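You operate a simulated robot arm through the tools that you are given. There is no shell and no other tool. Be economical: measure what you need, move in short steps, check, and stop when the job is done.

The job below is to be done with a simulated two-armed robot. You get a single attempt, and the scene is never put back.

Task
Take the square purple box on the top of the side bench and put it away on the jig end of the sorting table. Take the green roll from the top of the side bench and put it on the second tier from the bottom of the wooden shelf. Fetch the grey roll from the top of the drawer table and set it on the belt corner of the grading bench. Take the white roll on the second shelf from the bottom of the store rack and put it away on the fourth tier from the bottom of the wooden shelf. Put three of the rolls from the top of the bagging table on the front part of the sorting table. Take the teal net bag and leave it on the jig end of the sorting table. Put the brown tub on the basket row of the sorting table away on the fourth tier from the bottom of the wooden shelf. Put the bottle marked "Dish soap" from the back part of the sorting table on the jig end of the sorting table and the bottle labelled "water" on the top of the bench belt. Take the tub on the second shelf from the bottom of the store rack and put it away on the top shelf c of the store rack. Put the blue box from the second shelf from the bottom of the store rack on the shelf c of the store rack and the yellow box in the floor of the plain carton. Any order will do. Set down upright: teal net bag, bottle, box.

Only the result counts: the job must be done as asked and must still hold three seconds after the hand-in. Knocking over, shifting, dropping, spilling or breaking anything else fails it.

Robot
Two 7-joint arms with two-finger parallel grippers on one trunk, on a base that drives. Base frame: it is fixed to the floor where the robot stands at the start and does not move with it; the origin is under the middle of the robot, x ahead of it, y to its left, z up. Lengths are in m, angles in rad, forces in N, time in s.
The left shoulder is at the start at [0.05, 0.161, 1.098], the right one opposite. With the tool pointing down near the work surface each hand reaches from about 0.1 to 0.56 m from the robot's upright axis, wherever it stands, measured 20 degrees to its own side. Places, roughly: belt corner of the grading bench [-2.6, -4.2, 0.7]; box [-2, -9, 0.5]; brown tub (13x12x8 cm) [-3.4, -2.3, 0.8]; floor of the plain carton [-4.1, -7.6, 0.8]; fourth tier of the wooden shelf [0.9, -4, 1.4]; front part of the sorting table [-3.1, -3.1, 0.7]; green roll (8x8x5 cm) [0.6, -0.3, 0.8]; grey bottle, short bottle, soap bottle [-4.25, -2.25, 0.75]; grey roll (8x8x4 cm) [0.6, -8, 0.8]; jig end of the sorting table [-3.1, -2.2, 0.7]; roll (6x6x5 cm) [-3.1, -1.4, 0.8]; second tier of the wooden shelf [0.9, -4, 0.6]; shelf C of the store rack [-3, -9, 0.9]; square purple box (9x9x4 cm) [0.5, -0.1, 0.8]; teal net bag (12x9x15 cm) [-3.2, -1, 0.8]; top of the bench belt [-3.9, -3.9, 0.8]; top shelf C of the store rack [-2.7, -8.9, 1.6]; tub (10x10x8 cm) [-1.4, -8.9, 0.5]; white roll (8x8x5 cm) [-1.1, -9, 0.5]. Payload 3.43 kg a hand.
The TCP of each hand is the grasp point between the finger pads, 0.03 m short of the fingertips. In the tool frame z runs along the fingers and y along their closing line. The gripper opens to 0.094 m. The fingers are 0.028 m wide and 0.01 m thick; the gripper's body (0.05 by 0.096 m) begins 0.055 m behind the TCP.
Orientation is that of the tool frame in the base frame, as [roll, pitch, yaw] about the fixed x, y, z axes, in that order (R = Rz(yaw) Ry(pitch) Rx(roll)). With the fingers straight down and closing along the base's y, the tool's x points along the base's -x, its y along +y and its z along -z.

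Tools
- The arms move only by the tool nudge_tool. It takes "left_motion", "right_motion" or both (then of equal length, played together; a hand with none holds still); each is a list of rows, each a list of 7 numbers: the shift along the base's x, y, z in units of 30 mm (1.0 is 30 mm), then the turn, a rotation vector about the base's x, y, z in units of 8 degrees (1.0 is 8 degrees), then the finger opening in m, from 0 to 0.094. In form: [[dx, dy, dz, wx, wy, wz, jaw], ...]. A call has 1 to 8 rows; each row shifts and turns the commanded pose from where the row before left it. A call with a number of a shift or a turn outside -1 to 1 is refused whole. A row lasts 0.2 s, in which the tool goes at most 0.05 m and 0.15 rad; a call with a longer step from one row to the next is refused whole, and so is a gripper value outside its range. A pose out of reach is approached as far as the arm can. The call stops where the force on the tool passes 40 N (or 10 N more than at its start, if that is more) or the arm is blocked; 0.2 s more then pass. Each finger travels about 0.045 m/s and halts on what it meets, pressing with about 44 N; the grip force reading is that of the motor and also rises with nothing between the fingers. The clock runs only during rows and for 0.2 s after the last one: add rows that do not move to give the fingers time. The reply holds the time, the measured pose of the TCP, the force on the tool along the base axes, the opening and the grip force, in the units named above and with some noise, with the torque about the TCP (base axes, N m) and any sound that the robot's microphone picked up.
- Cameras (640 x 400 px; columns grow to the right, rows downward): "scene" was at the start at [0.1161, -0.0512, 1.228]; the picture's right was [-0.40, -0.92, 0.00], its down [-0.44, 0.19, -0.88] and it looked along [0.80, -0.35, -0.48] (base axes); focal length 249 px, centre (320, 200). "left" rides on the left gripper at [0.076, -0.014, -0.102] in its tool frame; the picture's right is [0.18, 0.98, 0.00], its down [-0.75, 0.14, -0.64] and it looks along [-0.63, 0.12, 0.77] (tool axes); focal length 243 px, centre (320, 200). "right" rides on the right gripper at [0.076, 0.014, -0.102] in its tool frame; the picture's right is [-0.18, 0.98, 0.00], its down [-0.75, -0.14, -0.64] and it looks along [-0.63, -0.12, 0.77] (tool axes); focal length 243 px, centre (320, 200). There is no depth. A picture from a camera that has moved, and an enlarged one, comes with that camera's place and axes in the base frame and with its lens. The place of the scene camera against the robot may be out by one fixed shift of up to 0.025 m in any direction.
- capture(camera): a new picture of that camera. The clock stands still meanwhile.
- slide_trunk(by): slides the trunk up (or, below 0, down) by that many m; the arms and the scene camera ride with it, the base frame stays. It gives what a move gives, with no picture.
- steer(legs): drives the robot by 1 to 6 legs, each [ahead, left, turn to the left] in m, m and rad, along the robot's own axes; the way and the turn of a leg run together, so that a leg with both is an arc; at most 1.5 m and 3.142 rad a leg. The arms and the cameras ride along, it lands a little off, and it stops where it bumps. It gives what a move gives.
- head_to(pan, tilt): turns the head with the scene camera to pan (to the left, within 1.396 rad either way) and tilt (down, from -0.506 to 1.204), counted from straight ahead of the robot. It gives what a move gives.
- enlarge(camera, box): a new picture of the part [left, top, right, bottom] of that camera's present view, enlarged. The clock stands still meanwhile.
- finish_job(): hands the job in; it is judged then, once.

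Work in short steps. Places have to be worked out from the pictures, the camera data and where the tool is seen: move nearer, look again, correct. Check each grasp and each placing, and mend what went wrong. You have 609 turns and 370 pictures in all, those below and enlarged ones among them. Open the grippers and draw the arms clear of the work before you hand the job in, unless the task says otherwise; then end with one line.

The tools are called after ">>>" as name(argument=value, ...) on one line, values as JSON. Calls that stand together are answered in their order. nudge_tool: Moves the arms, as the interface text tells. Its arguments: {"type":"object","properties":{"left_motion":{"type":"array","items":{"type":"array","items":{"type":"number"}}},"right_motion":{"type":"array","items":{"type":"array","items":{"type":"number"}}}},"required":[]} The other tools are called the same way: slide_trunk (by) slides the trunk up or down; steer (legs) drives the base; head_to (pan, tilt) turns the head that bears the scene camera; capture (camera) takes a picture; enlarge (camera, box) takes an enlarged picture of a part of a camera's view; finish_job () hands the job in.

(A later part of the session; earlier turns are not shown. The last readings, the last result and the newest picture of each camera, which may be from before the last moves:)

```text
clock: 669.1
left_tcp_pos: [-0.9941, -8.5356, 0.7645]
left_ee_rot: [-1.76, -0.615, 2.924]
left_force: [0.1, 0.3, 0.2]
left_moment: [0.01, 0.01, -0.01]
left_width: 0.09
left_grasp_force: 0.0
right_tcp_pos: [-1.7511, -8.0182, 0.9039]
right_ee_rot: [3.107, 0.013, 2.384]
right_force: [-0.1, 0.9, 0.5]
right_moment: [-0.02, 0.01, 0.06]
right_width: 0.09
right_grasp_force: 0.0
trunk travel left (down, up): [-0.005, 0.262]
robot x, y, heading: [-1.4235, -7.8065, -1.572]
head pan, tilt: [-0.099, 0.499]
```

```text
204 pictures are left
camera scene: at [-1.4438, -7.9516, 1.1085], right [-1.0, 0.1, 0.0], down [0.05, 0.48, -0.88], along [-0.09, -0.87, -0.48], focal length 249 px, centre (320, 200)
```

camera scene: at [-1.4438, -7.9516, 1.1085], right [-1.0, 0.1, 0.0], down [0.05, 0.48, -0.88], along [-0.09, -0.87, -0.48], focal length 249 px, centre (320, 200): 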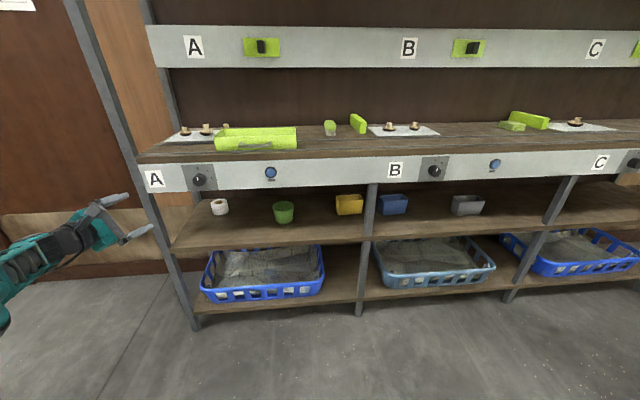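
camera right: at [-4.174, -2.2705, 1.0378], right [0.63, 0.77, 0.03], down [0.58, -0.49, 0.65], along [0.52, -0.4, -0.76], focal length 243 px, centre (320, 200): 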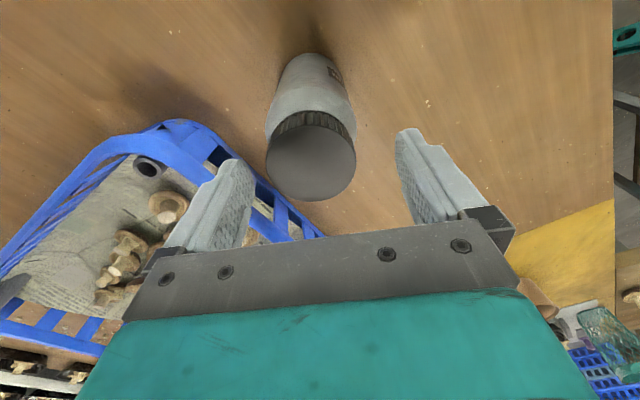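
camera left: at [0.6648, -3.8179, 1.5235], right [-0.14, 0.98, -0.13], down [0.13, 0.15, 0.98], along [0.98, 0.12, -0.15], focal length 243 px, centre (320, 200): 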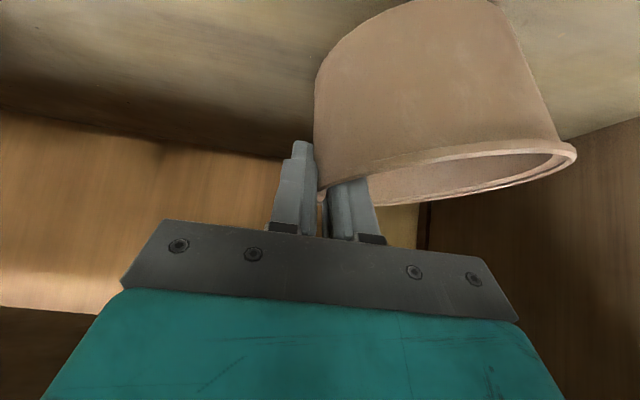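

The other direction is free. I continue to a full 180° flip.

>>> nudge_tool(left_motion=[[0, 0, 0, 0.319, 0.934, 0.156, 0.09], [0, 0, 0, 0.319, 0.934, 0.156, 0.09], [0, 0, 0, 0.319, 0.934, 0.156, 0.09], [0, 0, 0, 0.319, 0.934, 0.156, 0.09], [0, 0, 0, 0.319, 0.934, 0.156, 0.09], [0, 0, 0, 0.319, 0.934, 0.156, 0.09], [0, 0, 0, 0.16, 0.467, 0.078, 0.09]])

>>> nudge_tool(left_motion=[[0, 0, -1, 0, 0, 0, 0.09], [0, 0, -1, 0, 0, 0, 0.09], [0, 0, -1, 0, 0, 0, 0.09], [0, 0, -1, 0, 0, 0, 0.09], [0, 0, -1, 0, 0, 0, 0.09], [0, 0, -1, 0, 0, 0, 0.09], [0, 0, -1, 0, 0, 0, 0.09], [0, 0, -1, 0, 0, 0, 0.09]])

>>> capture(camera="left")

>>> capture(camera="scene")

```text
clock: 670.7
left_tcp_pos: [-0.9934, -8.5374, 0.7665]
left_ee_rot: [-2.885, -1.407, -2.156]
left_force: [1.1, -0.4, -0.3]
left_moment: [0.0, 0.0, -0.03]
left_width: 0.09
left_grasp_force: 0.1
right_tcp_pos: [-1.752, -8.0186, 0.904]
right_ee_rot: [3.106, 0.012, 2.383]
right_force: [0.0, 0.0, 0.5]
right_moment: [-0.01, 0.0, -0.02]
right_width: 0.0899
right_grasp_force: 0.0
trunk travel left (down, up): [-0.005, 0.262]
robot x, y, heading: [-1.427, -7.8045, -1.564]
head pan, tilt: [-0.099, 0.499]
```

```text
clock: 672.5
left_tcp_pos: [-1.0648, -8.4946, 0.6239]
left_ee_rot: [-2.87, -1.406, -2.171]
left_force: [-0.5, 0.0, -0.8]
left_moment: [-0.01, 0.0, 0.02]
left_width: 0.0901
left_grasp_force: 0.0
left hand out of reach, approached as far as the arm can: row 1, 2, 3, 4, 5, 6, 7, 8
right_tcp_pos: [-1.7516, -8.0187, 0.9049]
right_ee_rot: [3.106, 0.012, 2.384]
right_force: [0.0, -0.4, -0.3]
right_moment: [-0.01, -0.01, 0.04]
right_width: 0.0899
right_grasp_force: 0.1
trunk travel left (down, up): [-0.005, 0.262]
robot x, y, heading: [-1.428, -7.8053, -1.569]
head pan, tilt: [-0.099, 0.499]
```

```text
203 pictures are left
camera left: at [-1.0246, -8.4141, 0.7149], right [-0.95, 0.29, 0.14], down [0.14, 0.75, -0.65], along [-0.29, -0.59, -0.75], focal length 243 px, centre (320, 200)
```

left: 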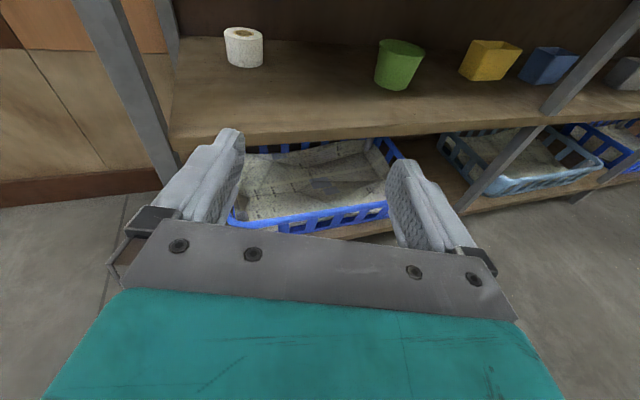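

```text
202 pictures are left
camera scene: at [-1.4438, -7.9515, 1.1085], right [-1.0, 0.1, 0.0], down [0.05, 0.48, -0.88], along [-0.09, -0.87, -0.48], focal length 249 px, centre (320, 200)
```

scene: 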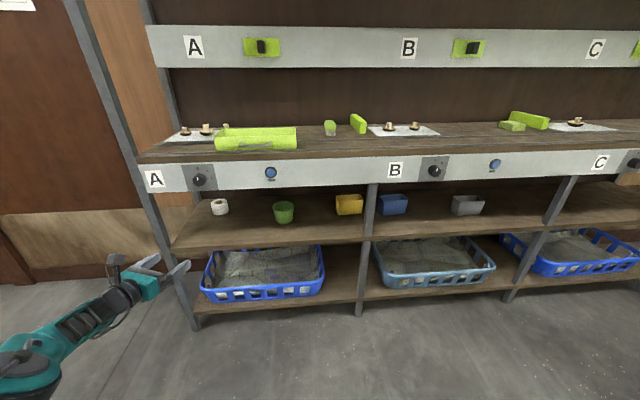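

Excellent — the flipped hand gives an upright forward view with the camera on top. Tub front ≈(-1.371, -8.882), white roll centre ≈(-1.06, -9.005). I look for a pose at z≈0.53.

>>> nudge_tool(left_motion=[[-0.6, 0.4, -0.5, 0, 0, 0, 0.09], [-0.6, 0.4, -0.5, 0, 0, 0, 0.09], [-0.6, 0.3, -0.5, 0, 0, 0, 0.09], [-0.6, 0.3, -0.5, 0, 0, 0, 0.09], [-0.6, 0.2, -0.6, 0, 0, 0, 0.09], [-0.5, 0.2, -0.6, 0, 0, 0, 0.09]])

```text
clock: 673.9
left_tcp_pos: [-1.16, -8.4549, 0.535]
left_ee_rot: [-2.868, -1.404, -2.172]
left_force: [-0.4, -1.4, 0.3]
left_moment: [0.0, 0.0, 0.0]
left_width: 0.0899
left_grasp_force: 0.0
left hand out of reach, approached as far as the arm can: row 1, 2, 4, 5, 6
right_tcp_pos: [-1.7511, -8.0182, 0.9049]
right_ee_rot: [3.105, 0.012, 2.384]
right_force: [0.3, 0.0, 0.3]
right_moment: [-0.01, -0.01, 0.04]
right_width: 0.0901
right_grasp_force: 0.1
trunk travel left (down, up): [-0.005, 0.262]
robot x, y, heading: [-1.4259, -7.8056, -1.567]
head pan, tilt: [-0.099, 0.499]
```

z 0.535 reached. I move the base so the hand stands ~25 cm before the tub along the tool direction, and look.

>>> steer(legs=[[0.208, -0.125, 0]])

>>> capture(camera="left")

```text
clock: 675.7
left_tcp_pos: [-1.2907, -8.6635, 0.5338]
left_ee_rot: [-2.871, -1.406, -2.176]
left_force: [0.2, -0.8, -0.4]
left_moment: [0.05, 0.0, -0.01]
left_width: 0.0904
left_grasp_force: 0.1
right_tcp_pos: [-1.8786, -8.2235, 0.9044]
right_ee_rot: [3.106, 0.013, 2.377]
right_force: [0.8, 0.0, -0.2]
right_moment: [0.0, 0.01, -0.01]
right_width: 0.0899
right_grasp_force: 0.0
trunk travel left (down, up): [-0.005, 0.262]
robot x, y, heading: [-1.5576, -8.0118, -1.577]
head pan, tilt: [-0.099, 0.499]
```

```text
201 pictures are left
camera left: at [-1.2509, -8.5827, 0.6275], right [-0.94, 0.3, 0.14], down [0.14, 0.75, -0.65], along [-0.3, -0.59, -0.75], focal length 243 px, centre (320, 200)
```

left: 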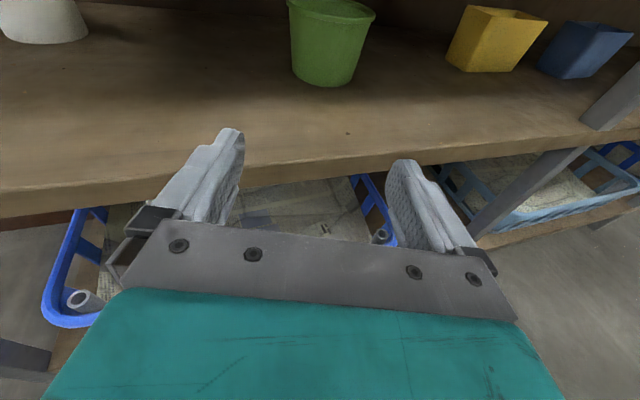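

The tub is nearly in line. I lower to ~0.522, open fully, and drive 60% of the way along the tool direction, then check.

>>> nudge_tool(left_motion=[[-0.1, 0, -0.2, 0, 0, 0, 0.094], [0, 0, -0.2, 0, 0, 0, 0.094], [0, 0, 0, 0, 0, 0, 0.094]])

>>> steer(legs=[[0.13, -0.045, 0]])

>>> capture(camera="left")

>>> capture(camera="scene")

```text
clock: 676.5
left_tcp_pos: [-1.293, -8.6632, 0.533]
left_ee_rot: [-2.872, -1.405, -2.173]
left_force: [0.3, 0.8, 1.0]
left_moment: [0.04, -0.03, 0.02]
left_width: 0.0941
left_grasp_force: 0.2
left hand out of reach, approached as far as the arm can: row 2
right_tcp_pos: [-1.8784, -8.224, 0.9047]
right_ee_rot: [3.107, 0.013, 2.379]
right_force: [-0.4, 0.7, 1.0]
right_moment: [-0.03, -0.01, -0.01]
right_width: 0.0899
right_grasp_force: 0.0
trunk travel left (down, up): [-0.005, 0.262]
robot x, y, heading: [-1.5532, -8.0128, -1.574]
head pan, tilt: [-0.099, 0.499]
```

```text
clock: 677.9
left_tcp_pos: [-1.3367, -8.7818, 0.5286]
left_ee_rot: [-2.893, -1.404, -2.156]
left_force: [-0.2, 6.4, 4.2]
left_moment: [0.45, -0.08, 0.26]
left_width: 0.0936
left_grasp_force: 0.1
right_tcp_pos: [-1.9221, -8.3485, 0.9048]
right_ee_rot: [3.108, 0.014, 2.378]
right_force: [-0.3, 0.9, 0.5]
right_moment: [0.02, 0.03, -0.01]
right_width: 0.09
right_grasp_force: 0.0
trunk travel left (down, up): [-0.005, 0.262]
robot x, y, heading: [-1.5961, -8.139, -1.577]
head pan, tilt: [-0.099, 0.499]
stopped in leg 1: the force on the tool passed its limit (the readings are from after the stop); the commanded pose is now the measured one
```

```text
200 pictures are left
camera left: at [-1.2967, -8.7014, 0.6209], right [-0.94, 0.3, 0.14], down [0.14, 0.75, -0.65], along [-0.3, -0.59, -0.75], focal length 243 px, centre (320, 200)
```

left: 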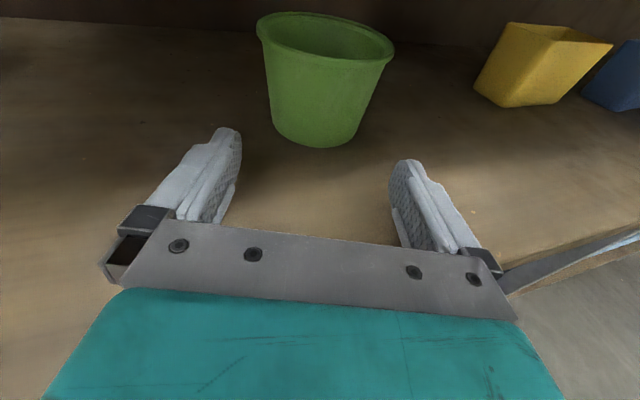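

```text
199 pictures are left
camera scene: at [-1.6137, -8.282, 1.1084], right [-0.99, 0.1, 0.0], down [0.05, 0.48, -0.88], along [-0.09, -0.87, -0.48], focal length 249 px, centre (320, 200)
```

scene: 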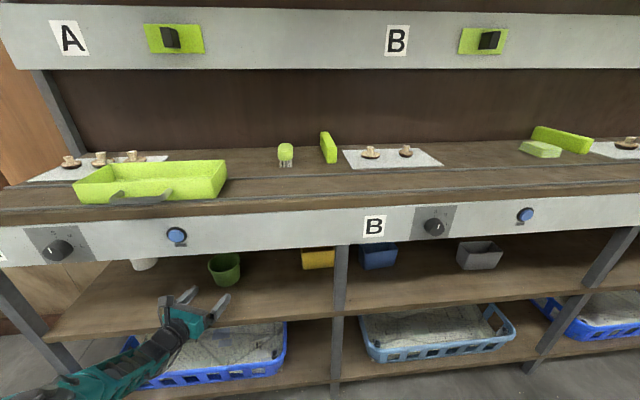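

The hand's underside scrapes the shelf edge. I back off 4 cm, pitch the tool 11° more downwards so its back rises, and check the height.

>>> steer(legs=[[-0.05, 0.017, 0.003]])

>>> nudge_tool(left_motion=[[0, 0, 0.2, 0.655, -0.22, 0, 0.094], [0, 0, 0.1, 0.655, -0.22, 0, 0.094], [0, 0, 0, 0, 0, 0, 0.094]])

>>> capture(camera="left")

```text
clock: 678.8
left_tcp_pos: [-1.3186, -8.7312, 0.5288]
left_ee_rot: [-2.893, -1.402, -2.153]
left_force: [0.4, -1.0, 0.5]
left_moment: [-0.03, -0.03, -0.03]
left_width: 0.094
left_grasp_force: 0.1
right_tcp_pos: [-1.9045, -8.3004, 0.907]
right_ee_rot: [3.108, 0.013, 2.381]
right_force: [-0.3, -0.4, -1.0]
right_moment: [0.0, 0.01, -0.03]
right_width: 0.0896
right_grasp_force: 0.1
trunk travel left (down, up): [-0.005, 0.262]
robot x, y, heading: [-1.5786, -8.0877, -1.571]
head pan, tilt: [-0.099, 0.499]
```

```text
clock: 679.6
left_tcp_pos: [-1.317, -8.7326, 0.5389]
left_ee_rot: [-3.032, -1.212, -2.018]
left_force: [-1.3, -0.1, -0.1]
left_moment: [0.01, -0.02, -0.03]
left_width: 0.0939
left_grasp_force: 0.1
right_tcp_pos: [-1.9041, -8.2998, 0.905]
right_ee_rot: [3.107, 0.013, 2.381]
right_force: [-0.4, -0.5, 0.0]
right_moment: [-0.01, -0.01, 0.02]
right_width: 0.09
right_grasp_force: 0.1
trunk travel left (down, up): [-0.005, 0.262]
robot x, y, heading: [-1.5799, -8.0875, -1.572]
head pan, tilt: [-0.099, 0.499]
```

```text
198 pictures are left
camera left: at [-1.2846, -8.6704, 0.6455], right [-0.95, 0.27, 0.14], down [0.18, 0.86, -0.49], along [-0.25, -0.44, -0.86], focal length 243 px, centre (320, 200)
```

left: 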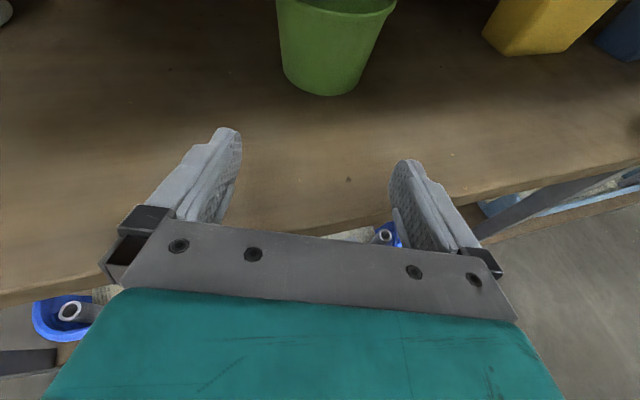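

Offset is ~9 mm to the right. I correct it with the arm and drive 14 cm along the tool direction.

>>> nudge_tool(left_motion=[[-0.3, 0, 0, 0, 0, 0, 0.094], [0, 0, 0, 0, 0, 0, 0.094]])

>>> steer(legs=[[0.09, -0.03, 0]])

>>> capture(camera="left")

```text
clock: 680.2
left_tcp_pos: [-1.326, -8.7328, 0.5379]
left_ee_rot: [-3.033, -1.212, -2.016]
left_force: [-0.2, -0.7, 0.0]
left_moment: [0.05, 0.0, -0.02]
left_width: 0.094
left_grasp_force: 0.0
right_tcp_pos: [-1.9044, -8.3004, 0.9044]
right_ee_rot: [3.107, 0.012, 2.379]
right_force: [0.5, 0.1, 0.6]
right_moment: [-0.03, -0.03, -0.05]
right_width: 0.09
right_grasp_force: 0.1
trunk travel left (down, up): [-0.005, 0.262]
robot x, y, heading: [-1.5791, -8.091, -1.572]
head pan, tilt: [-0.099, 0.499]
```

```text
clock: 681.3
left_tcp_pos: [-1.357, -8.8218, 0.5379]
left_ee_rot: [-3.034, -1.213, -2.016]
left_force: [0.8, 0.1, 0.5]
left_moment: [0.01, -0.02, -0.03]
left_width: 0.0941
left_grasp_force: 0.1
right_tcp_pos: [-1.9352, -8.3889, 0.9041]
right_ee_rot: [3.106, 0.012, 2.38]
right_force: [0.6, 0.3, 0.7]
right_moment: [-0.01, -0.02, 0.03]
right_width: 0.0901
right_grasp_force: 0.1
trunk travel left (down, up): [-0.005, 0.262]
robot x, y, heading: [-1.6122, -8.1792, -1.571]
head pan, tilt: [-0.099, 0.499]
```

```text
197 pictures are left
camera left: at [-1.3235, -8.7596, 0.6458], right [-0.95, 0.27, 0.14], down [0.18, 0.85, -0.49], along [-0.25, -0.44, -0.86], focal length 243 px, centre (320, 200)
```

left: 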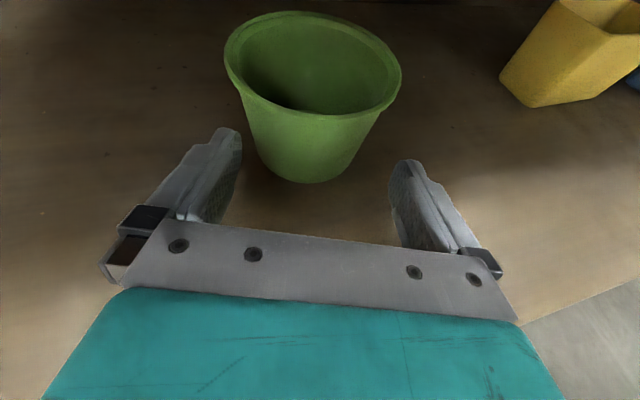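

Slightly over-corrected: I shift back 6 mm and advance 5 cm more, then close.

>>> nudge_tool(left_motion=[[0.2, 0, 0, 0, 0, 0, 0.094], [0, 0, 0, 0, 0, 0, 0.094]])

>>> steer(legs=[[0.045, -0.015, 0]])

>>> capture(camera="left")

```text
clock: 681.9
left_tcp_pos: [-1.3502, -8.8212, 0.5391]
left_ee_rot: [-3.031, -1.214, -2.014]
left_force: [0.1, 0.2, -0.1]
left_moment: [-0.04, 0.01, 0.0]
left_width: 0.0938
left_grasp_force: 0.0
right_tcp_pos: [-1.9346, -8.3885, 0.9057]
right_ee_rot: [3.107, 0.012, 2.38]
right_force: [-0.4, -0.5, -0.4]
right_moment: [0.05, 0.0, -0.03]
right_width: 0.0899
right_grasp_force: 0.1
trunk travel left (down, up): [-0.005, 0.262]
robot x, y, heading: [-1.6105, -8.1755, -1.565]
head pan, tilt: [-0.099, 0.499]
```

```text
clock: 682.8
left_tcp_pos: [-1.3651, -8.8654, 0.5385]
left_ee_rot: [-3.033, -1.212, -2.016]
left_force: [-0.8, 0.3, 0.5]
left_moment: [-0.03, -0.03, 0.02]
left_width: 0.094
left_grasp_force: 0.1
right_tcp_pos: [-1.9502, -8.4328, 0.9036]
right_ee_rot: [3.107, 0.013, 2.383]
right_force: [-0.9, -0.3, 0.0]
right_moment: [-0.01, 0.02, 0.01]
right_width: 0.09
right_grasp_force: 0.0
trunk travel left (down, up): [-0.005, 0.262]
robot x, y, heading: [-1.6275, -8.225, -1.566]
head pan, tilt: [-0.099, 0.499]
```

```text
196 pictures are left
camera left: at [-1.3328, -8.8041, 0.6458], right [-0.95, 0.27, 0.14], down [0.18, 0.85, -0.49], along [-0.25, -0.44, -0.86], focal length 243 px, centre (320, 200)
```

left: 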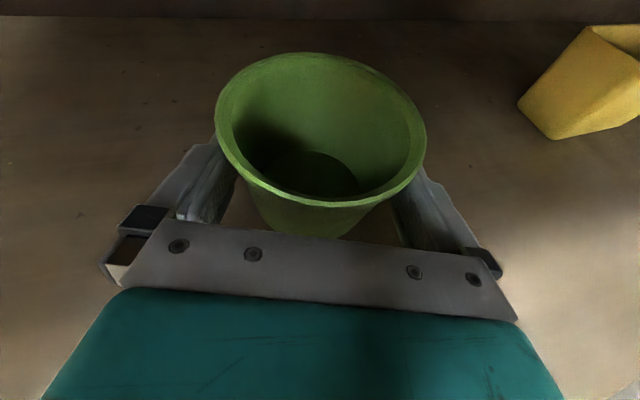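

The tub is between the fingers. I close on it.

>>> nudge_tool(left_motion=[[0, 0, 0, 0, 0, 0, 0.05], [0, 0, 0, 0, 0, 0, 0.05], [0, 0, 0, 0, 0, 0, 0.05], [0, 0, 0.4, 0, 0, 0, 0.05], [0, 0, 0.5, 0, 0, 0, 0.05], [0, 0, 0, 0, 0, 0, 0.05]])

>>> capture(camera="left")

```text
clock: 684.2
left_tcp_pos: [-1.3651, -8.868, 0.5655]
left_ee_rot: [-3.031, -1.213, -2.016]
left_force: [0.7, -0.2, -0.6]
left_moment: [0.0, -0.03, 0.0]
left_width: 0.0811
left_grasp_force: 44.1
right_tcp_pos: [-1.9509, -8.4333, 0.905]
right_ee_rot: [3.107, 0.014, 2.383]
right_force: [-0.5, -0.5, 0.1]
right_moment: [0.01, -0.03, 0.01]
right_width: 0.0901
right_grasp_force: 0.0
trunk travel left (down, up): [-0.005, 0.262]
robot x, y, heading: [-1.6262, -8.2219, -1.572]
head pan, tilt: [-0.099, 0.499]
```

```text
195 pictures are left
camera left: at [-1.3328, -8.8046, 0.6733], right [-0.95, 0.27, 0.13], down [0.18, 0.85, -0.49], along [-0.25, -0.44, -0.86], focal length 243 px, centre (320, 200)
```

left: 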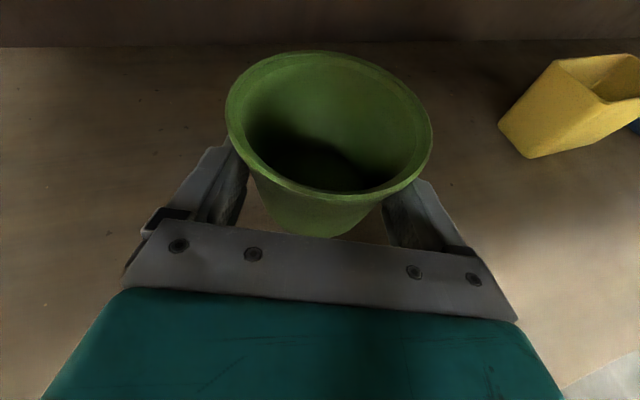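

Tub held and lifted. I back straight out along the tool direction, then look at the rack's top shelf in bay C.

>>> steer(legs=[[-0.3, 0.1, 0], [0, -1.2, 0]])

>>> slide_trunk(by=0.25)

>>> head_to(pan=0.0, tilt=-0.05)

>>> capture(camera="scene")

```text
clock: 692.0
left_tcp_pos: [-2.456, -8.5668, 0.5656]
left_ee_rot: [-3.033, -1.213, -2.016]
left_force: [0.3, 0.0, -0.1]
left_moment: [0.03, -0.01, -0.01]
left_width: 0.0809
left_grasp_force: 43.9
right_tcp_pos: [-3.0385, -8.1335, 0.9047]
right_ee_rot: [3.108, 0.011, 2.383]
right_force: [0.3, 0.2, 0.7]
right_moment: [0.0, 0.0, 0.03]
right_width: 0.09
right_grasp_force: 0.1
trunk travel left (down, up): [-0.005, 0.262]
robot x, y, heading: [-2.7167, -7.9247, -1.569]
head pan, tilt: [-0.099, 0.499]
```

```text
clock: 694.6
left_tcp_pos: [-2.455, -8.5667, 0.8162]
left_ee_rot: [-3.033, -1.213, -2.015]
left_force: [-0.4, -1.2, -1.2]
left_moment: [-0.02, 0.02, -0.01]
left_width: 0.0807
left_grasp_force: 44.2
right_tcp_pos: [-3.0387, -8.1348, 1.1546]
right_ee_rot: [3.106, 0.011, 2.383]
right_force: [-0.5, 0.1, 0.3]
right_moment: [0.03, -0.03, -0.01]
right_width: 0.0898
right_grasp_force: 0.1
trunk travel left (down, up): [-0.255, 0.012]
robot x, y, heading: [-2.7158, -7.9224, -1.564]
head pan, tilt: [-0.099, 0.499]
```

```text
clock: 695.5
left_tcp_pos: [-2.4547, -8.5661, 0.8161]
left_ee_rot: [-3.034, -1.214, -2.016]
left_force: [0.0, -0.2, 0.2]
left_moment: [-0.02, 0.02, 0.01]
left_width: 0.0808
left_grasp_force: 44.4
right_tcp_pos: [-3.0388, -8.1342, 1.1547]
right_ee_rot: [3.108, 0.012, 2.383]
right_force: [1.5, -0.7, 0.3]
right_moment: [0.0, 0.03, -0.02]
right_width: 0.0899
right_grasp_force: 0.1
trunk travel left (down, up): [-0.255, 0.012]
robot x, y, heading: [-2.7171, -7.9206, -1.571]
head pan, tilt: [0.0, -0.051]
```

```text
194 pictures are left
camera scene: at [-2.7219, -8.0651, 1.4091], right [-1.0, 0.0, 0.0], down [0.0, -0.05, -1.0], along [0.0, -1.0, 0.05], focal length 249 px, centre (320, 200)
```

scene: 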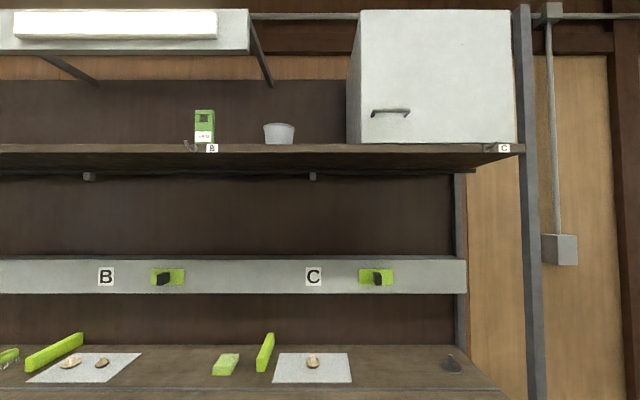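

The free spot on top shelf C is between the grey pot (x≈-2.6) and the cabinet (x≈-2.80), shelf top ≈1.595. I raise the hand stepwise, drawing in a little.

>>> nudge_tool(left_motion=[[0, 0.3, 1, 0, 0, 0, 0.05], [0, 0.3, 1, 0, 0, 0, 0.05], [0, 0.3, 1, 0, 0, 0, 0.05], [0, 0.3, 1, 0, 0, 0, 0.05], [0, 0.3, 1, 0, 0, 0, 0.05], [0, 0.3, 1, 0, 0, 0, 0.05], [0, 0.3, 1, 0, 0, 0, 0.05], [0, 0.3, 1, 0, 0, 0, 0.05]])

>>> nudge_tool(left_motion=[[0, 0, 1, 0, 0, 0, 0.05], [0, 0, 1, 0, 0, 0, 0.05], [0, 0, 1, 0, 0, 0, 0.05], [0, 0, 1, 0, 0, 0, 0.05], [0, 0, 1, 0, 0, 0, 0.05], [0, 0, 1, 0, 0, 0, 0.05], [0, 0, 1, 0, 0, 0, 0.05], [0, 0, 1, 0, 0, 0, 0.05]])

>>> nudge_tool(left_motion=[[0, 0, 1, 0, 0, 0, 0.05], [0, 0, 1, 0, 0, 0, 0.05], [0, 0, 1, 0, 0, 0, 0.05], [0, 0, 1, 0, 0, 0, 0.05], [0, 0, 1, 0, 0, 0, 0.05], [0, 0, 1, 0, 0, 0, 0.05], [0, 0, 1, 0, 0, 0, 0.05], [0, 0, 1, 0, 0, 0, 0.05]])

>>> capture(camera="left")

```text
clock: 697.4
left_tcp_pos: [-2.4545, -8.4944, 1.0556]
left_ee_rot: [-3.033, -1.211, -2.017]
left_force: [-0.1, -0.4, -1.1]
left_moment: [0.0, 0.0, -0.04]
left_width: 0.0808
left_grasp_force: 43.6
right_tcp_pos: [-3.0395, -8.1339, 1.1548]
right_ee_rot: [3.108, 0.012, 2.383]
right_force: [0.7, -0.9, 0.2]
right_moment: [0.03, 0.0, 0.03]
right_width: 0.0899
right_grasp_force: 0.1
trunk travel left (down, up): [-0.255, 0.012]
robot x, y, heading: [-2.7158, -7.9203, -1.565]
head pan, tilt: [0.0, -0.051]
```

```text
clock: 699.1
left_tcp_pos: [-2.454, -8.4916, 1.2948]
left_ee_rot: [-3.032, -1.21, -2.016]
left_force: [0.2, -1.3, -0.6]
left_moment: [0.01, -0.02, 0.01]
left_width: 0.0804
left_grasp_force: 43.7
right_tcp_pos: [-3.0394, -8.1339, 1.1545]
right_ee_rot: [3.107, 0.011, 2.382]
right_force: [-0.2, 0.3, -0.1]
right_moment: [0.0, 0.02, -0.02]
right_width: 0.0899
right_grasp_force: 0.1
trunk travel left (down, up): [-0.255, 0.012]
robot x, y, heading: [-2.7142, -7.9245, -1.571]
head pan, tilt: [0.0, -0.051]
```

```text
clock: 701.0
left_tcp_pos: [-2.4571, -8.4929, 1.5352]
left_ee_rot: [-3.032, -1.213, -2.019]
left_force: [-1.3, 0.5, 0.0]
left_moment: [0.06, -0.03, 0.02]
left_width: 0.0806
left_grasp_force: 44.6
right_tcp_pos: [-3.0393, -8.1331, 1.1547]
right_ee_rot: [3.106, 0.014, 2.383]
right_force: [0.6, 0.1, -0.5]
right_moment: [0.01, 0.0, 0.04]
right_width: 0.0896
right_grasp_force: 0.1
trunk travel left (down, up): [-0.255, 0.012]
robot x, y, heading: [-2.7169, -7.9176, -1.573]
head pan, tilt: [0.0, -0.051]
```

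```text
193 pictures are left
camera left: at [-2.4239, -8.431, 1.6441], right [-0.95, 0.27, 0.13], down [0.18, 0.85, -0.49], along [-0.25, -0.44, -0.86], focal length 243 px, centre (320, 200)
```

left: 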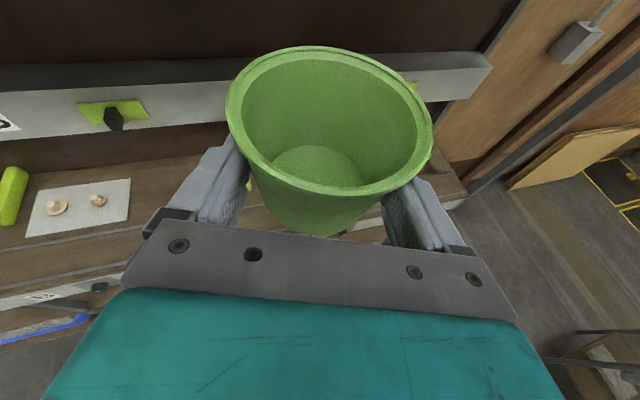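

The pose holds at height. I raise to 1.67 and shift the base right 0.13 m, then look with the hand camera.

>>> nudge_tool(left_motion=[[0, 0, 1, 0, 0, 0, 0.05], [0, 0, 1, 0, 0, 0, 0.05], [0, 0, 1, 0, 0, 0, 0.05], [0, 0, 1, 0, 0, 0, 0.05], [0, 0, 0.6, 0, 0, 0, 0.05]])

>>> steer(legs=[[0, -0.13, 0]])

>>> capture(camera="left")

>>> capture(camera="scene")

```text
clock: 702.1
left_tcp_pos: [-2.4566, -8.4952, 1.5463]
left_ee_rot: [-3.037, -1.213, -2.012]
left_force: [-0.2, 0.3, -0.2]
left_moment: [-0.02, -0.01, -0.05]
left_width: 0.0804
left_grasp_force: 44.1
left hand out of reach, approached as far as the arm can: row 1, 2, 3, 4, 5
right_tcp_pos: [-3.0381, -8.1347, 1.1546]
right_ee_rot: [3.106, 0.012, 2.382]
right_force: [-1.0, -0.5, -0.7]
right_moment: [0.01, -0.02, 0.02]
right_width: 0.0899
right_grasp_force: 0.1
trunk travel left (down, up): [-0.255, 0.012]
robot x, y, heading: [-2.7137, -7.9177, -1.567]
head pan, tilt: [0.0, -0.051]
```

```text
clock: 703.4
left_tcp_pos: [-2.5854, -8.4948, 1.5459]
left_ee_rot: [-3.036, -1.213, -2.014]
left_force: [-0.3, 0.0, -0.5]
left_moment: [0.01, -0.04, 0.02]
left_width: 0.0801
left_grasp_force: 44.6
right_tcp_pos: [-3.1689, -8.1333, 1.1545]
right_ee_rot: [3.105, 0.015, 2.384]
right_force: [0.1, -0.1, -0.6]
right_moment: [0.01, -0.02, -0.02]
right_width: 0.0898
right_grasp_force: 0.2
trunk travel left (down, up): [-0.255, 0.012]
robot x, y, heading: [-2.8417, -7.9219, -1.566]
head pan, tilt: [0.0, -0.051]
```

```text
192 pictures are left
camera left: at [-2.5527, -8.4325, 1.6534], right [-0.95, 0.27, 0.14], down [0.17, 0.86, -0.49], along [-0.25, -0.44, -0.86], focal length 243 px, centre (320, 200)
```

left: 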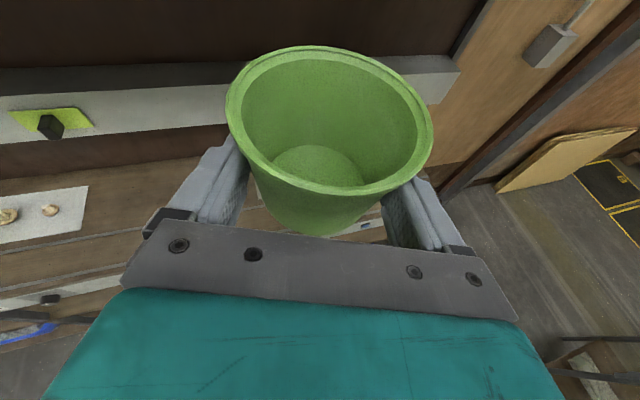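

```text
191 pictures are left
camera scene: at [-2.8516, -8.0652, 1.4091], right [-1.0, 0.0, 0.0], down [0.0, -0.05, -1.0], along [0.0, -1.0, 0.05], focal length 249 px, centre (320, 200)
```

scene: 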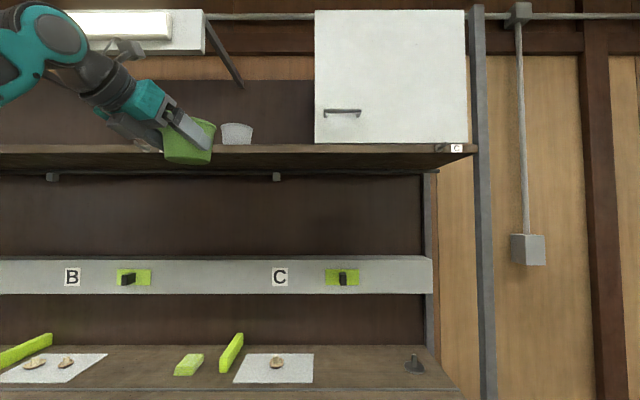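

The shelf top is ≈1.595 and the hand stops at 1.546. I raise the remaining trunk, pitch the hand up ~20° (the tub leans back a little) and raise further.

>>> slide_trunk(by=0.012)

>>> nudge_tool(left_motion=[[0, 0.3, 0, -0.936, 0.315, 0, 0.05], [0, 0.3, 0, -0.936, 0.315, 0, 0.05], [0, 0, 0.5, -0.468, 0.157, 0, 0.05], [0, 0, 1, 0, 0, 0, 0.05], [0, 0, 1, 0, 0, 0, 0.05], [0, 0, 1, 0, 0, 0, 0.05], [0, 0, 0.5, 0, 0, 0, 0.05]])

```text
clock: 704.0
left_tcp_pos: [-2.5853, -8.4953, 1.5567]
left_ee_rot: [-3.038, -1.214, -2.013]
left_force: [0.7, -0.5, -0.6]
left_moment: [0.0, -0.02, -0.01]
left_width: 0.0804
left_grasp_force: 44.5
right_tcp_pos: [-3.1675, -8.1345, 1.1651]
right_ee_rot: [3.106, 0.011, 2.381]
right_force: [0.4, -0.9, -0.5]
right_moment: [0.0, -0.01, -0.02]
right_width: 0.0901
right_grasp_force: 0.1
trunk travel left (down, up): [-0.267, 0.0]
robot x, y, heading: [-2.8425, -7.9232, -1.565]
head pan, tilt: [0.0, -0.051]
```

```text
clock: 705.6
left_tcp_pos: [-2.5835, -8.4806, 1.6592]
left_ee_rot: [-1.892, -1.53, 3.131]
left_force: [0.7, -0.8, -0.8]
left_moment: [-0.01, -0.02, 0.01]
left_width: 0.0807
left_grasp_force: 43.9
left hand out of reach, approached as far as the arm can: row 7
right_tcp_pos: [-3.1677, -8.1353, 1.1668]
right_ee_rot: [3.107, 0.011, 2.382]
right_force: [0.1, -0.4, -0.3]
right_moment: [0.0, -0.01, 0.04]
right_width: 0.0902
right_grasp_force: 0.1
trunk travel left (down, up): [-0.267, 0.0]
robot x, y, heading: [-2.8461, -7.9209, -1.57]
head pan, tilt: [0.0, -0.051]
```

z 1.659 reached. I drive most of the way in, then check against the pot and cabinet.

>>> steer(legs=[[0.18, -0.07, 0]])

>>> capture(camera="left")

>>> capture(camera="scene")

```text
clock: 707.2
left_tcp_pos: [-2.6552, -8.659, 1.6608]
left_ee_rot: [-1.834, -1.528, 3.073]
left_force: [0.0, -0.6, -1.1]
left_moment: [-0.02, 0.01, 0.01]
left_width: 0.0805
left_grasp_force: 44.0
right_tcp_pos: [-3.2369, -8.313, 1.1659]
right_ee_rot: [3.106, 0.012, 2.379]
right_force: [1.0, -0.3, -0.4]
right_moment: [-0.01, -0.01, -0.01]
right_width: 0.0901
right_grasp_force: 0.0
trunk travel left (down, up): [-0.267, 0.0]
robot x, y, heading: [-2.9129, -8.1055, -1.576]
head pan, tilt: [0.0, -0.051]
```

```text
190 pictures are left
camera left: at [-2.6111, -8.5652, 1.7388], right [-0.94, 0.32, 0.14], down [0.11, 0.65, -0.75], along [-0.33, -0.69, -0.64], focal length 243 px, centre (320, 200)
```

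left: 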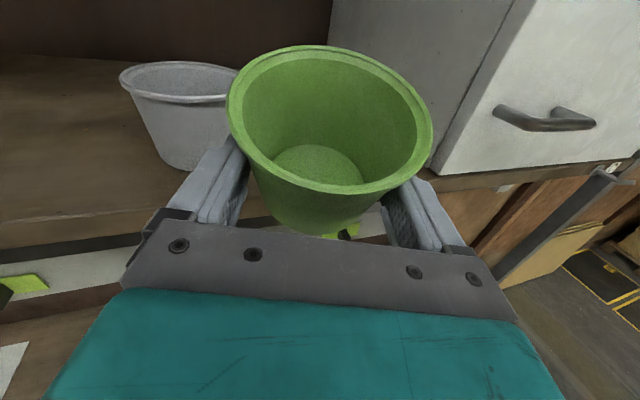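

```text
189 pictures are left
camera scene: at [-2.9197, -8.2448, 1.4208], right [-1.0, 0.0, 0.0], down [0.0, -0.05, -1.0], along [0.0, -1.0, 0.05], focal length 249 px, centre (320, 200)
```

scene: 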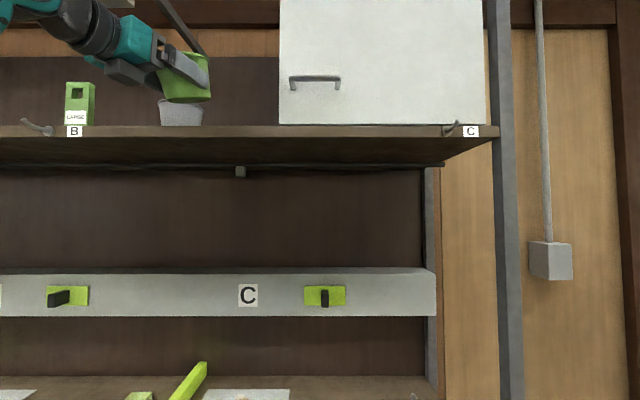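

Pot right rim ≈-2.63, cabinet left ≈-2.848. I aim the tub centre at x≈-2.74, driving the rest of the way in.

>>> steer(legs=[[0.15, -0.078, 0.005]])

>>> capture(camera="left")

>>> capture(camera="scene")

```text
clock: 708.7
left_tcp_pos: [-2.7335, -8.8108, 1.6624]
left_ee_rot: [-1.828, -1.531, 3.067]
left_force: [-0.3, -0.2, -0.7]
left_moment: [-0.03, 0.0, -0.02]
left_width: 0.0803
left_grasp_force: 44.0
right_tcp_pos: [-3.3159, -8.466, 1.1655]
right_ee_rot: [3.107, 0.011, 2.381]
right_force: [-0.7, -0.5, 0.2]
right_moment: [0.02, -0.04, 0.02]
right_width: 0.0901
right_grasp_force: 0.0
trunk travel left (down, up): [-0.267, 0.0]
robot x, y, heading: [-2.9905, -8.2567, -1.569]
head pan, tilt: [0.0, -0.051]
```

```text
188 pictures are left
camera left: at [-2.689, -8.718, 1.7389], right [-0.94, 0.32, 0.15], down [0.11, 0.65, -0.75], along [-0.33, -0.69, -0.64], focal length 243 px, centre (320, 200)
```

left: 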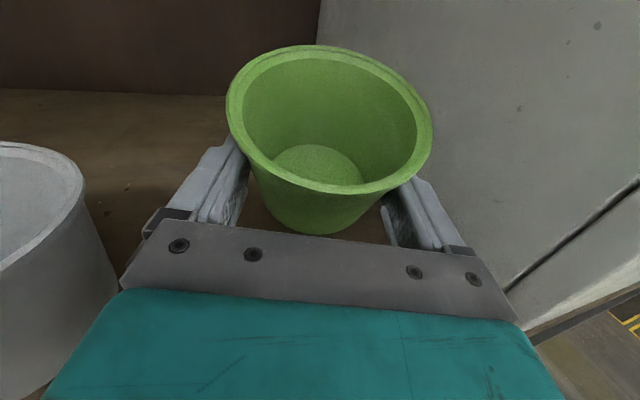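

```text
187 pictures are left
camera scene: at [-2.9981, -8.398, 1.4208], right [-1.0, 0.0, 0.0], down [0.0, -0.05, -1.0], along [0.0, -1.0, 0.05], focal length 249 px, centre (320, 200)
```

scene: 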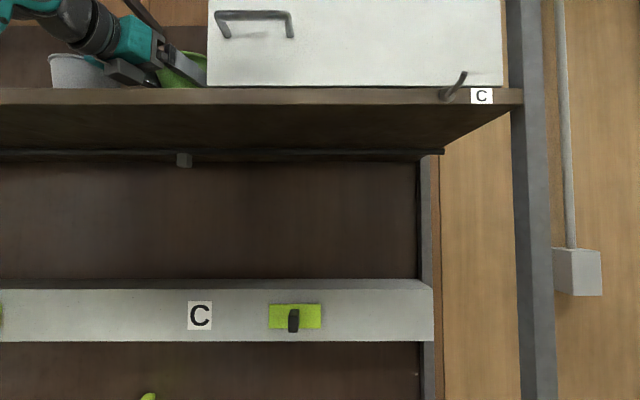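

The hand's left side is close to the pot; I shift 2 cm right (-x) with the base, then lower.

>>> steer(legs=[[0, -0.022, 0]])

>>> nudge_tool(left_motion=[[0, 0, -0.25, 0, 0, 0, 0.05], [0, 0, -0.25, 0, 0, 0, 0.05], [0, 0, -0.2, 0, 0, 0, 0.05], [0, 0, -0.2, 0, 0, 0, 0.05], [0, 0, -0.2, 0, 0, 0, 0.05], [0, 0, -0.2, 0, 0, 0, 0.05]])

>>> capture(camera="left")

```text
clock: 709.5
left_tcp_pos: [-2.7539, -8.8098, 1.6616]
left_ee_rot: [-1.814, -1.531, 3.056]
left_force: [-0.8, 0.0, 0.1]
left_moment: [0.03, 0.0, 0.02]
left_width: 0.0802
left_grasp_force: 44.1
right_tcp_pos: [-3.3375, -8.4652, 1.1664]
right_ee_rot: [3.105, 0.011, 2.38]
right_force: [-0.8, -0.1, 0.1]
right_moment: [0.0, 0.01, 0.01]
right_width: 0.0902
right_grasp_force: 0.0
trunk travel left (down, up): [-0.267, 0.0]
robot x, y, heading: [-3.0132, -8.256, -1.574]
head pan, tilt: [0.0, -0.051]
```

```text
clock: 710.3
left_tcp_pos: [-2.7536, -8.8067, 1.6479]
left_ee_rot: [-1.251, -1.53, 2.493]
left_force: [-0.9, -5.6, 8.3]
left_moment: [0.45, -0.05, 0.06]
left_width: 0.0803
left_grasp_force: 43.7
right_tcp_pos: [-3.3376, -8.4658, 1.1666]
right_ee_rot: [3.107, 0.013, 2.378]
right_force: [0.5, 0.6, -0.2]
right_moment: [-0.02, 0.0, -0.01]
right_width: 0.09
right_grasp_force: 0.1
trunk travel left (down, up): [-0.267, 0.0]
robot x, y, heading: [-3.0084, -8.2532, -1.571]
head pan, tilt: [0.0, -0.051]
stopped in row 4 (left hand): the force on the tool passed its limit (the readings are from after the stop); the commanded pose is now the measured one
```

```text
186 pictures are left
camera left: at [-2.709, -8.7123, 1.7228], right [-0.94, 0.32, 0.15], down [0.1, 0.63, -0.77], along [-0.34, -0.7, -0.63], focal length 243 px, centre (320, 200)
```

left: 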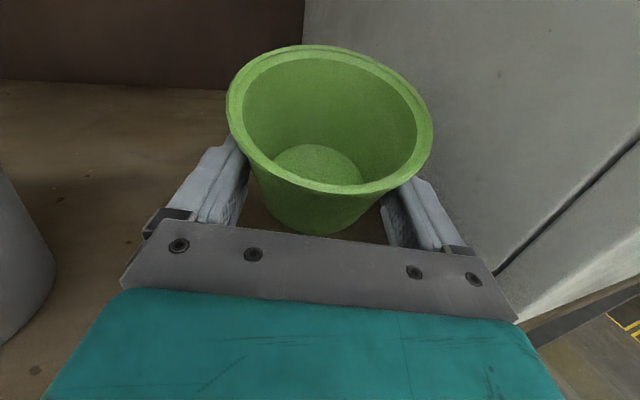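

The hand's underside meets the shelf edge. I pitch the nose down ~8° (levelling the tub) and lower a little more.

>>> nudge_tool(left_motion=[[0, 0, 0.15, 0, 0, 0, 0.05], [0, 0, 0, 0.6, -0.2, 0, 0.05], [0, 0, 0, 0.4, -0.13, 0, 0.05], [0, 0, -0.2, 0, 0, 0, 0.05], [0, 0, -0.15, 0, 0, 0, 0.05]])

>>> capture(camera="left")

```text
clock: 711.5
left_tcp_pos: [-2.7526, -8.8067, 1.6412]
left_ee_rot: [-2.684, -1.491, -2.359]
left_force: [0.9, -3.9, 9.3]
left_moment: [0.5, -0.13, -0.13]
left_width: 0.0802
left_grasp_force: 44.0
left hand out of reach, approached as far as the arm can: row 3
right_tcp_pos: [-3.3362, -8.4651, 1.1659]
right_ee_rot: [3.107, 0.014, 2.38]
right_force: [-0.4, 0.1, -0.9]
right_moment: [0.0, 0.02, -0.02]
right_width: 0.0899
right_grasp_force: 0.1
trunk travel left (down, up): [-0.267, 0.0]
robot x, y, heading: [-3.0131, -8.2498, -1.578]
head pan, tilt: [0.0, -0.051]
```

```text
185 pictures are left
camera left: at [-2.7098, -8.7185, 1.7257], right [-0.94, 0.31, 0.15], down [0.12, 0.69, -0.71], along [-0.32, -0.65, -0.69], focal length 243 px, centre (320, 200)
```

left: 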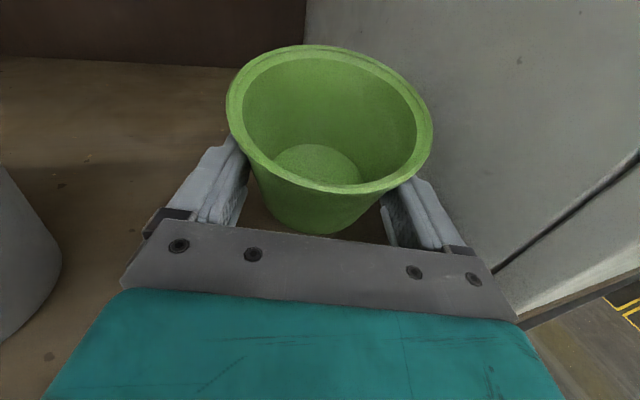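

The tub is within a centimetre of the shelf and nearly level. I open to let it settle.

>>> nudge_tool(left_motion=[[0, 0, 0, 0, 0, 0, 0.094], [0, 0, 0, 0, 0, 0, 0.094], [0, 0, 0, 0, 0, 0, 0.094]])

>>> capture(camera="left")

```text
clock: 712.3
left_tcp_pos: [-2.7521, -8.8066, 1.6418]
left_ee_rot: [-2.681, -1.49, -2.358]
left_force: [1.5, -7.8, 22.3]
left_moment: [1.13, -0.24, -0.19]
left_width: 0.094
left_grasp_force: 0.1
right_tcp_pos: [-3.3373, -8.4661, 1.1653]
right_ee_rot: [3.106, 0.014, 2.382]
right_force: [0.1, -0.2, -0.1]
right_moment: [-0.03, 0.0, 0.01]
right_width: 0.0902
right_grasp_force: 0.1
trunk travel left (down, up): [-0.267, 0.0]
robot x, y, heading: [-3.0151, -8.2529, -1.577]
head pan, tilt: [0.0, -0.051]
```

```text
184 pictures are left
camera left: at [-2.7099, -8.7184, 1.7257], right [-0.94, 0.31, 0.15], down [0.12, 0.7, -0.71], along [-0.32, -0.65, -0.69], focal length 243 px, centre (320, 200)
```

left: 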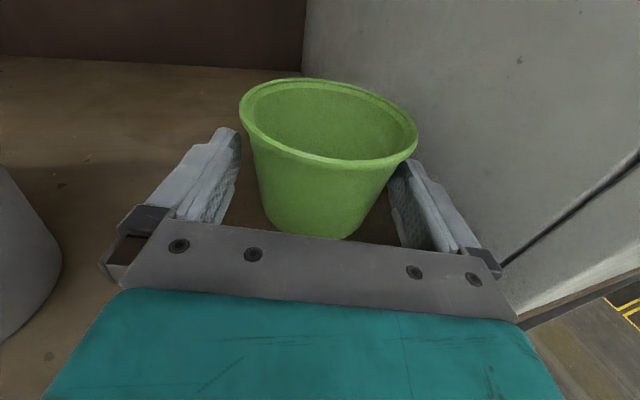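

It stands flat. I ease up slightly and back straight out along the tool axis.

>>> nudge_tool(left_motion=[[0, 0, 0.1, 0, 0, 0, 0.094], [0, 0, 0.1, 0, 0, 0, 0.094]])

>>> steer(legs=[[-0.1, 0.034, 0]])

>>> capture(camera="left")

```text
clock: 712.9
left_tcp_pos: [-2.7522, -8.8072, 1.6452]
left_ee_rot: [-2.723, -1.48, -2.316]
left_force: [0.2, 0.0, -0.4]
left_moment: [0.05, 0.0, -0.01]
left_width: 0.094
left_grasp_force: 0.1
right_tcp_pos: [-3.3375, -8.4661, 1.1671]
right_ee_rot: [3.105, 0.013, 2.38]
right_force: [1.2, -0.3, 0.0]
right_moment: [0.01, 0.02, 0.03]
right_width: 0.0899
right_grasp_force: 0.0
trunk travel left (down, up): [-0.267, 0.0]
robot x, y, heading: [-3.0137, -8.2561, -1.575]
head pan, tilt: [0.0, -0.051]
```

```text
clock: 714.1
left_tcp_pos: [-2.7185, -8.7085, 1.6458]
left_ee_rot: [-2.7, -1.484, -2.341]
left_force: [-0.1, 0.6, -1.2]
left_moment: [-0.01, 0.04, 0.01]
left_width: 0.094
left_grasp_force: 0.0
right_tcp_pos: [-3.304, -8.3655, 1.166]
right_ee_rot: [3.108, 0.013, 2.377]
right_force: [0.6, 0.0, 0.1]
right_moment: [-0.02, 0.02, -0.01]
right_width: 0.09
right_grasp_force: 0.0
trunk travel left (down, up): [-0.267, 0.0]
robot x, y, heading: [-2.9752, -8.1542, -1.57]
head pan, tilt: [0.0, -0.051]
```

```text
183 pictures are left
camera left: at [-2.6769, -8.621, 1.7308], right [-0.94, 0.31, 0.15], down [0.12, 0.7, -0.71], along [-0.32, -0.65, -0.69], focal length 243 px, centre (320, 200)
```

left: 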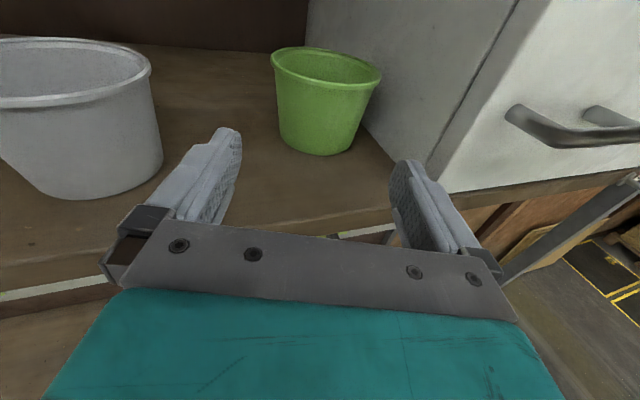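

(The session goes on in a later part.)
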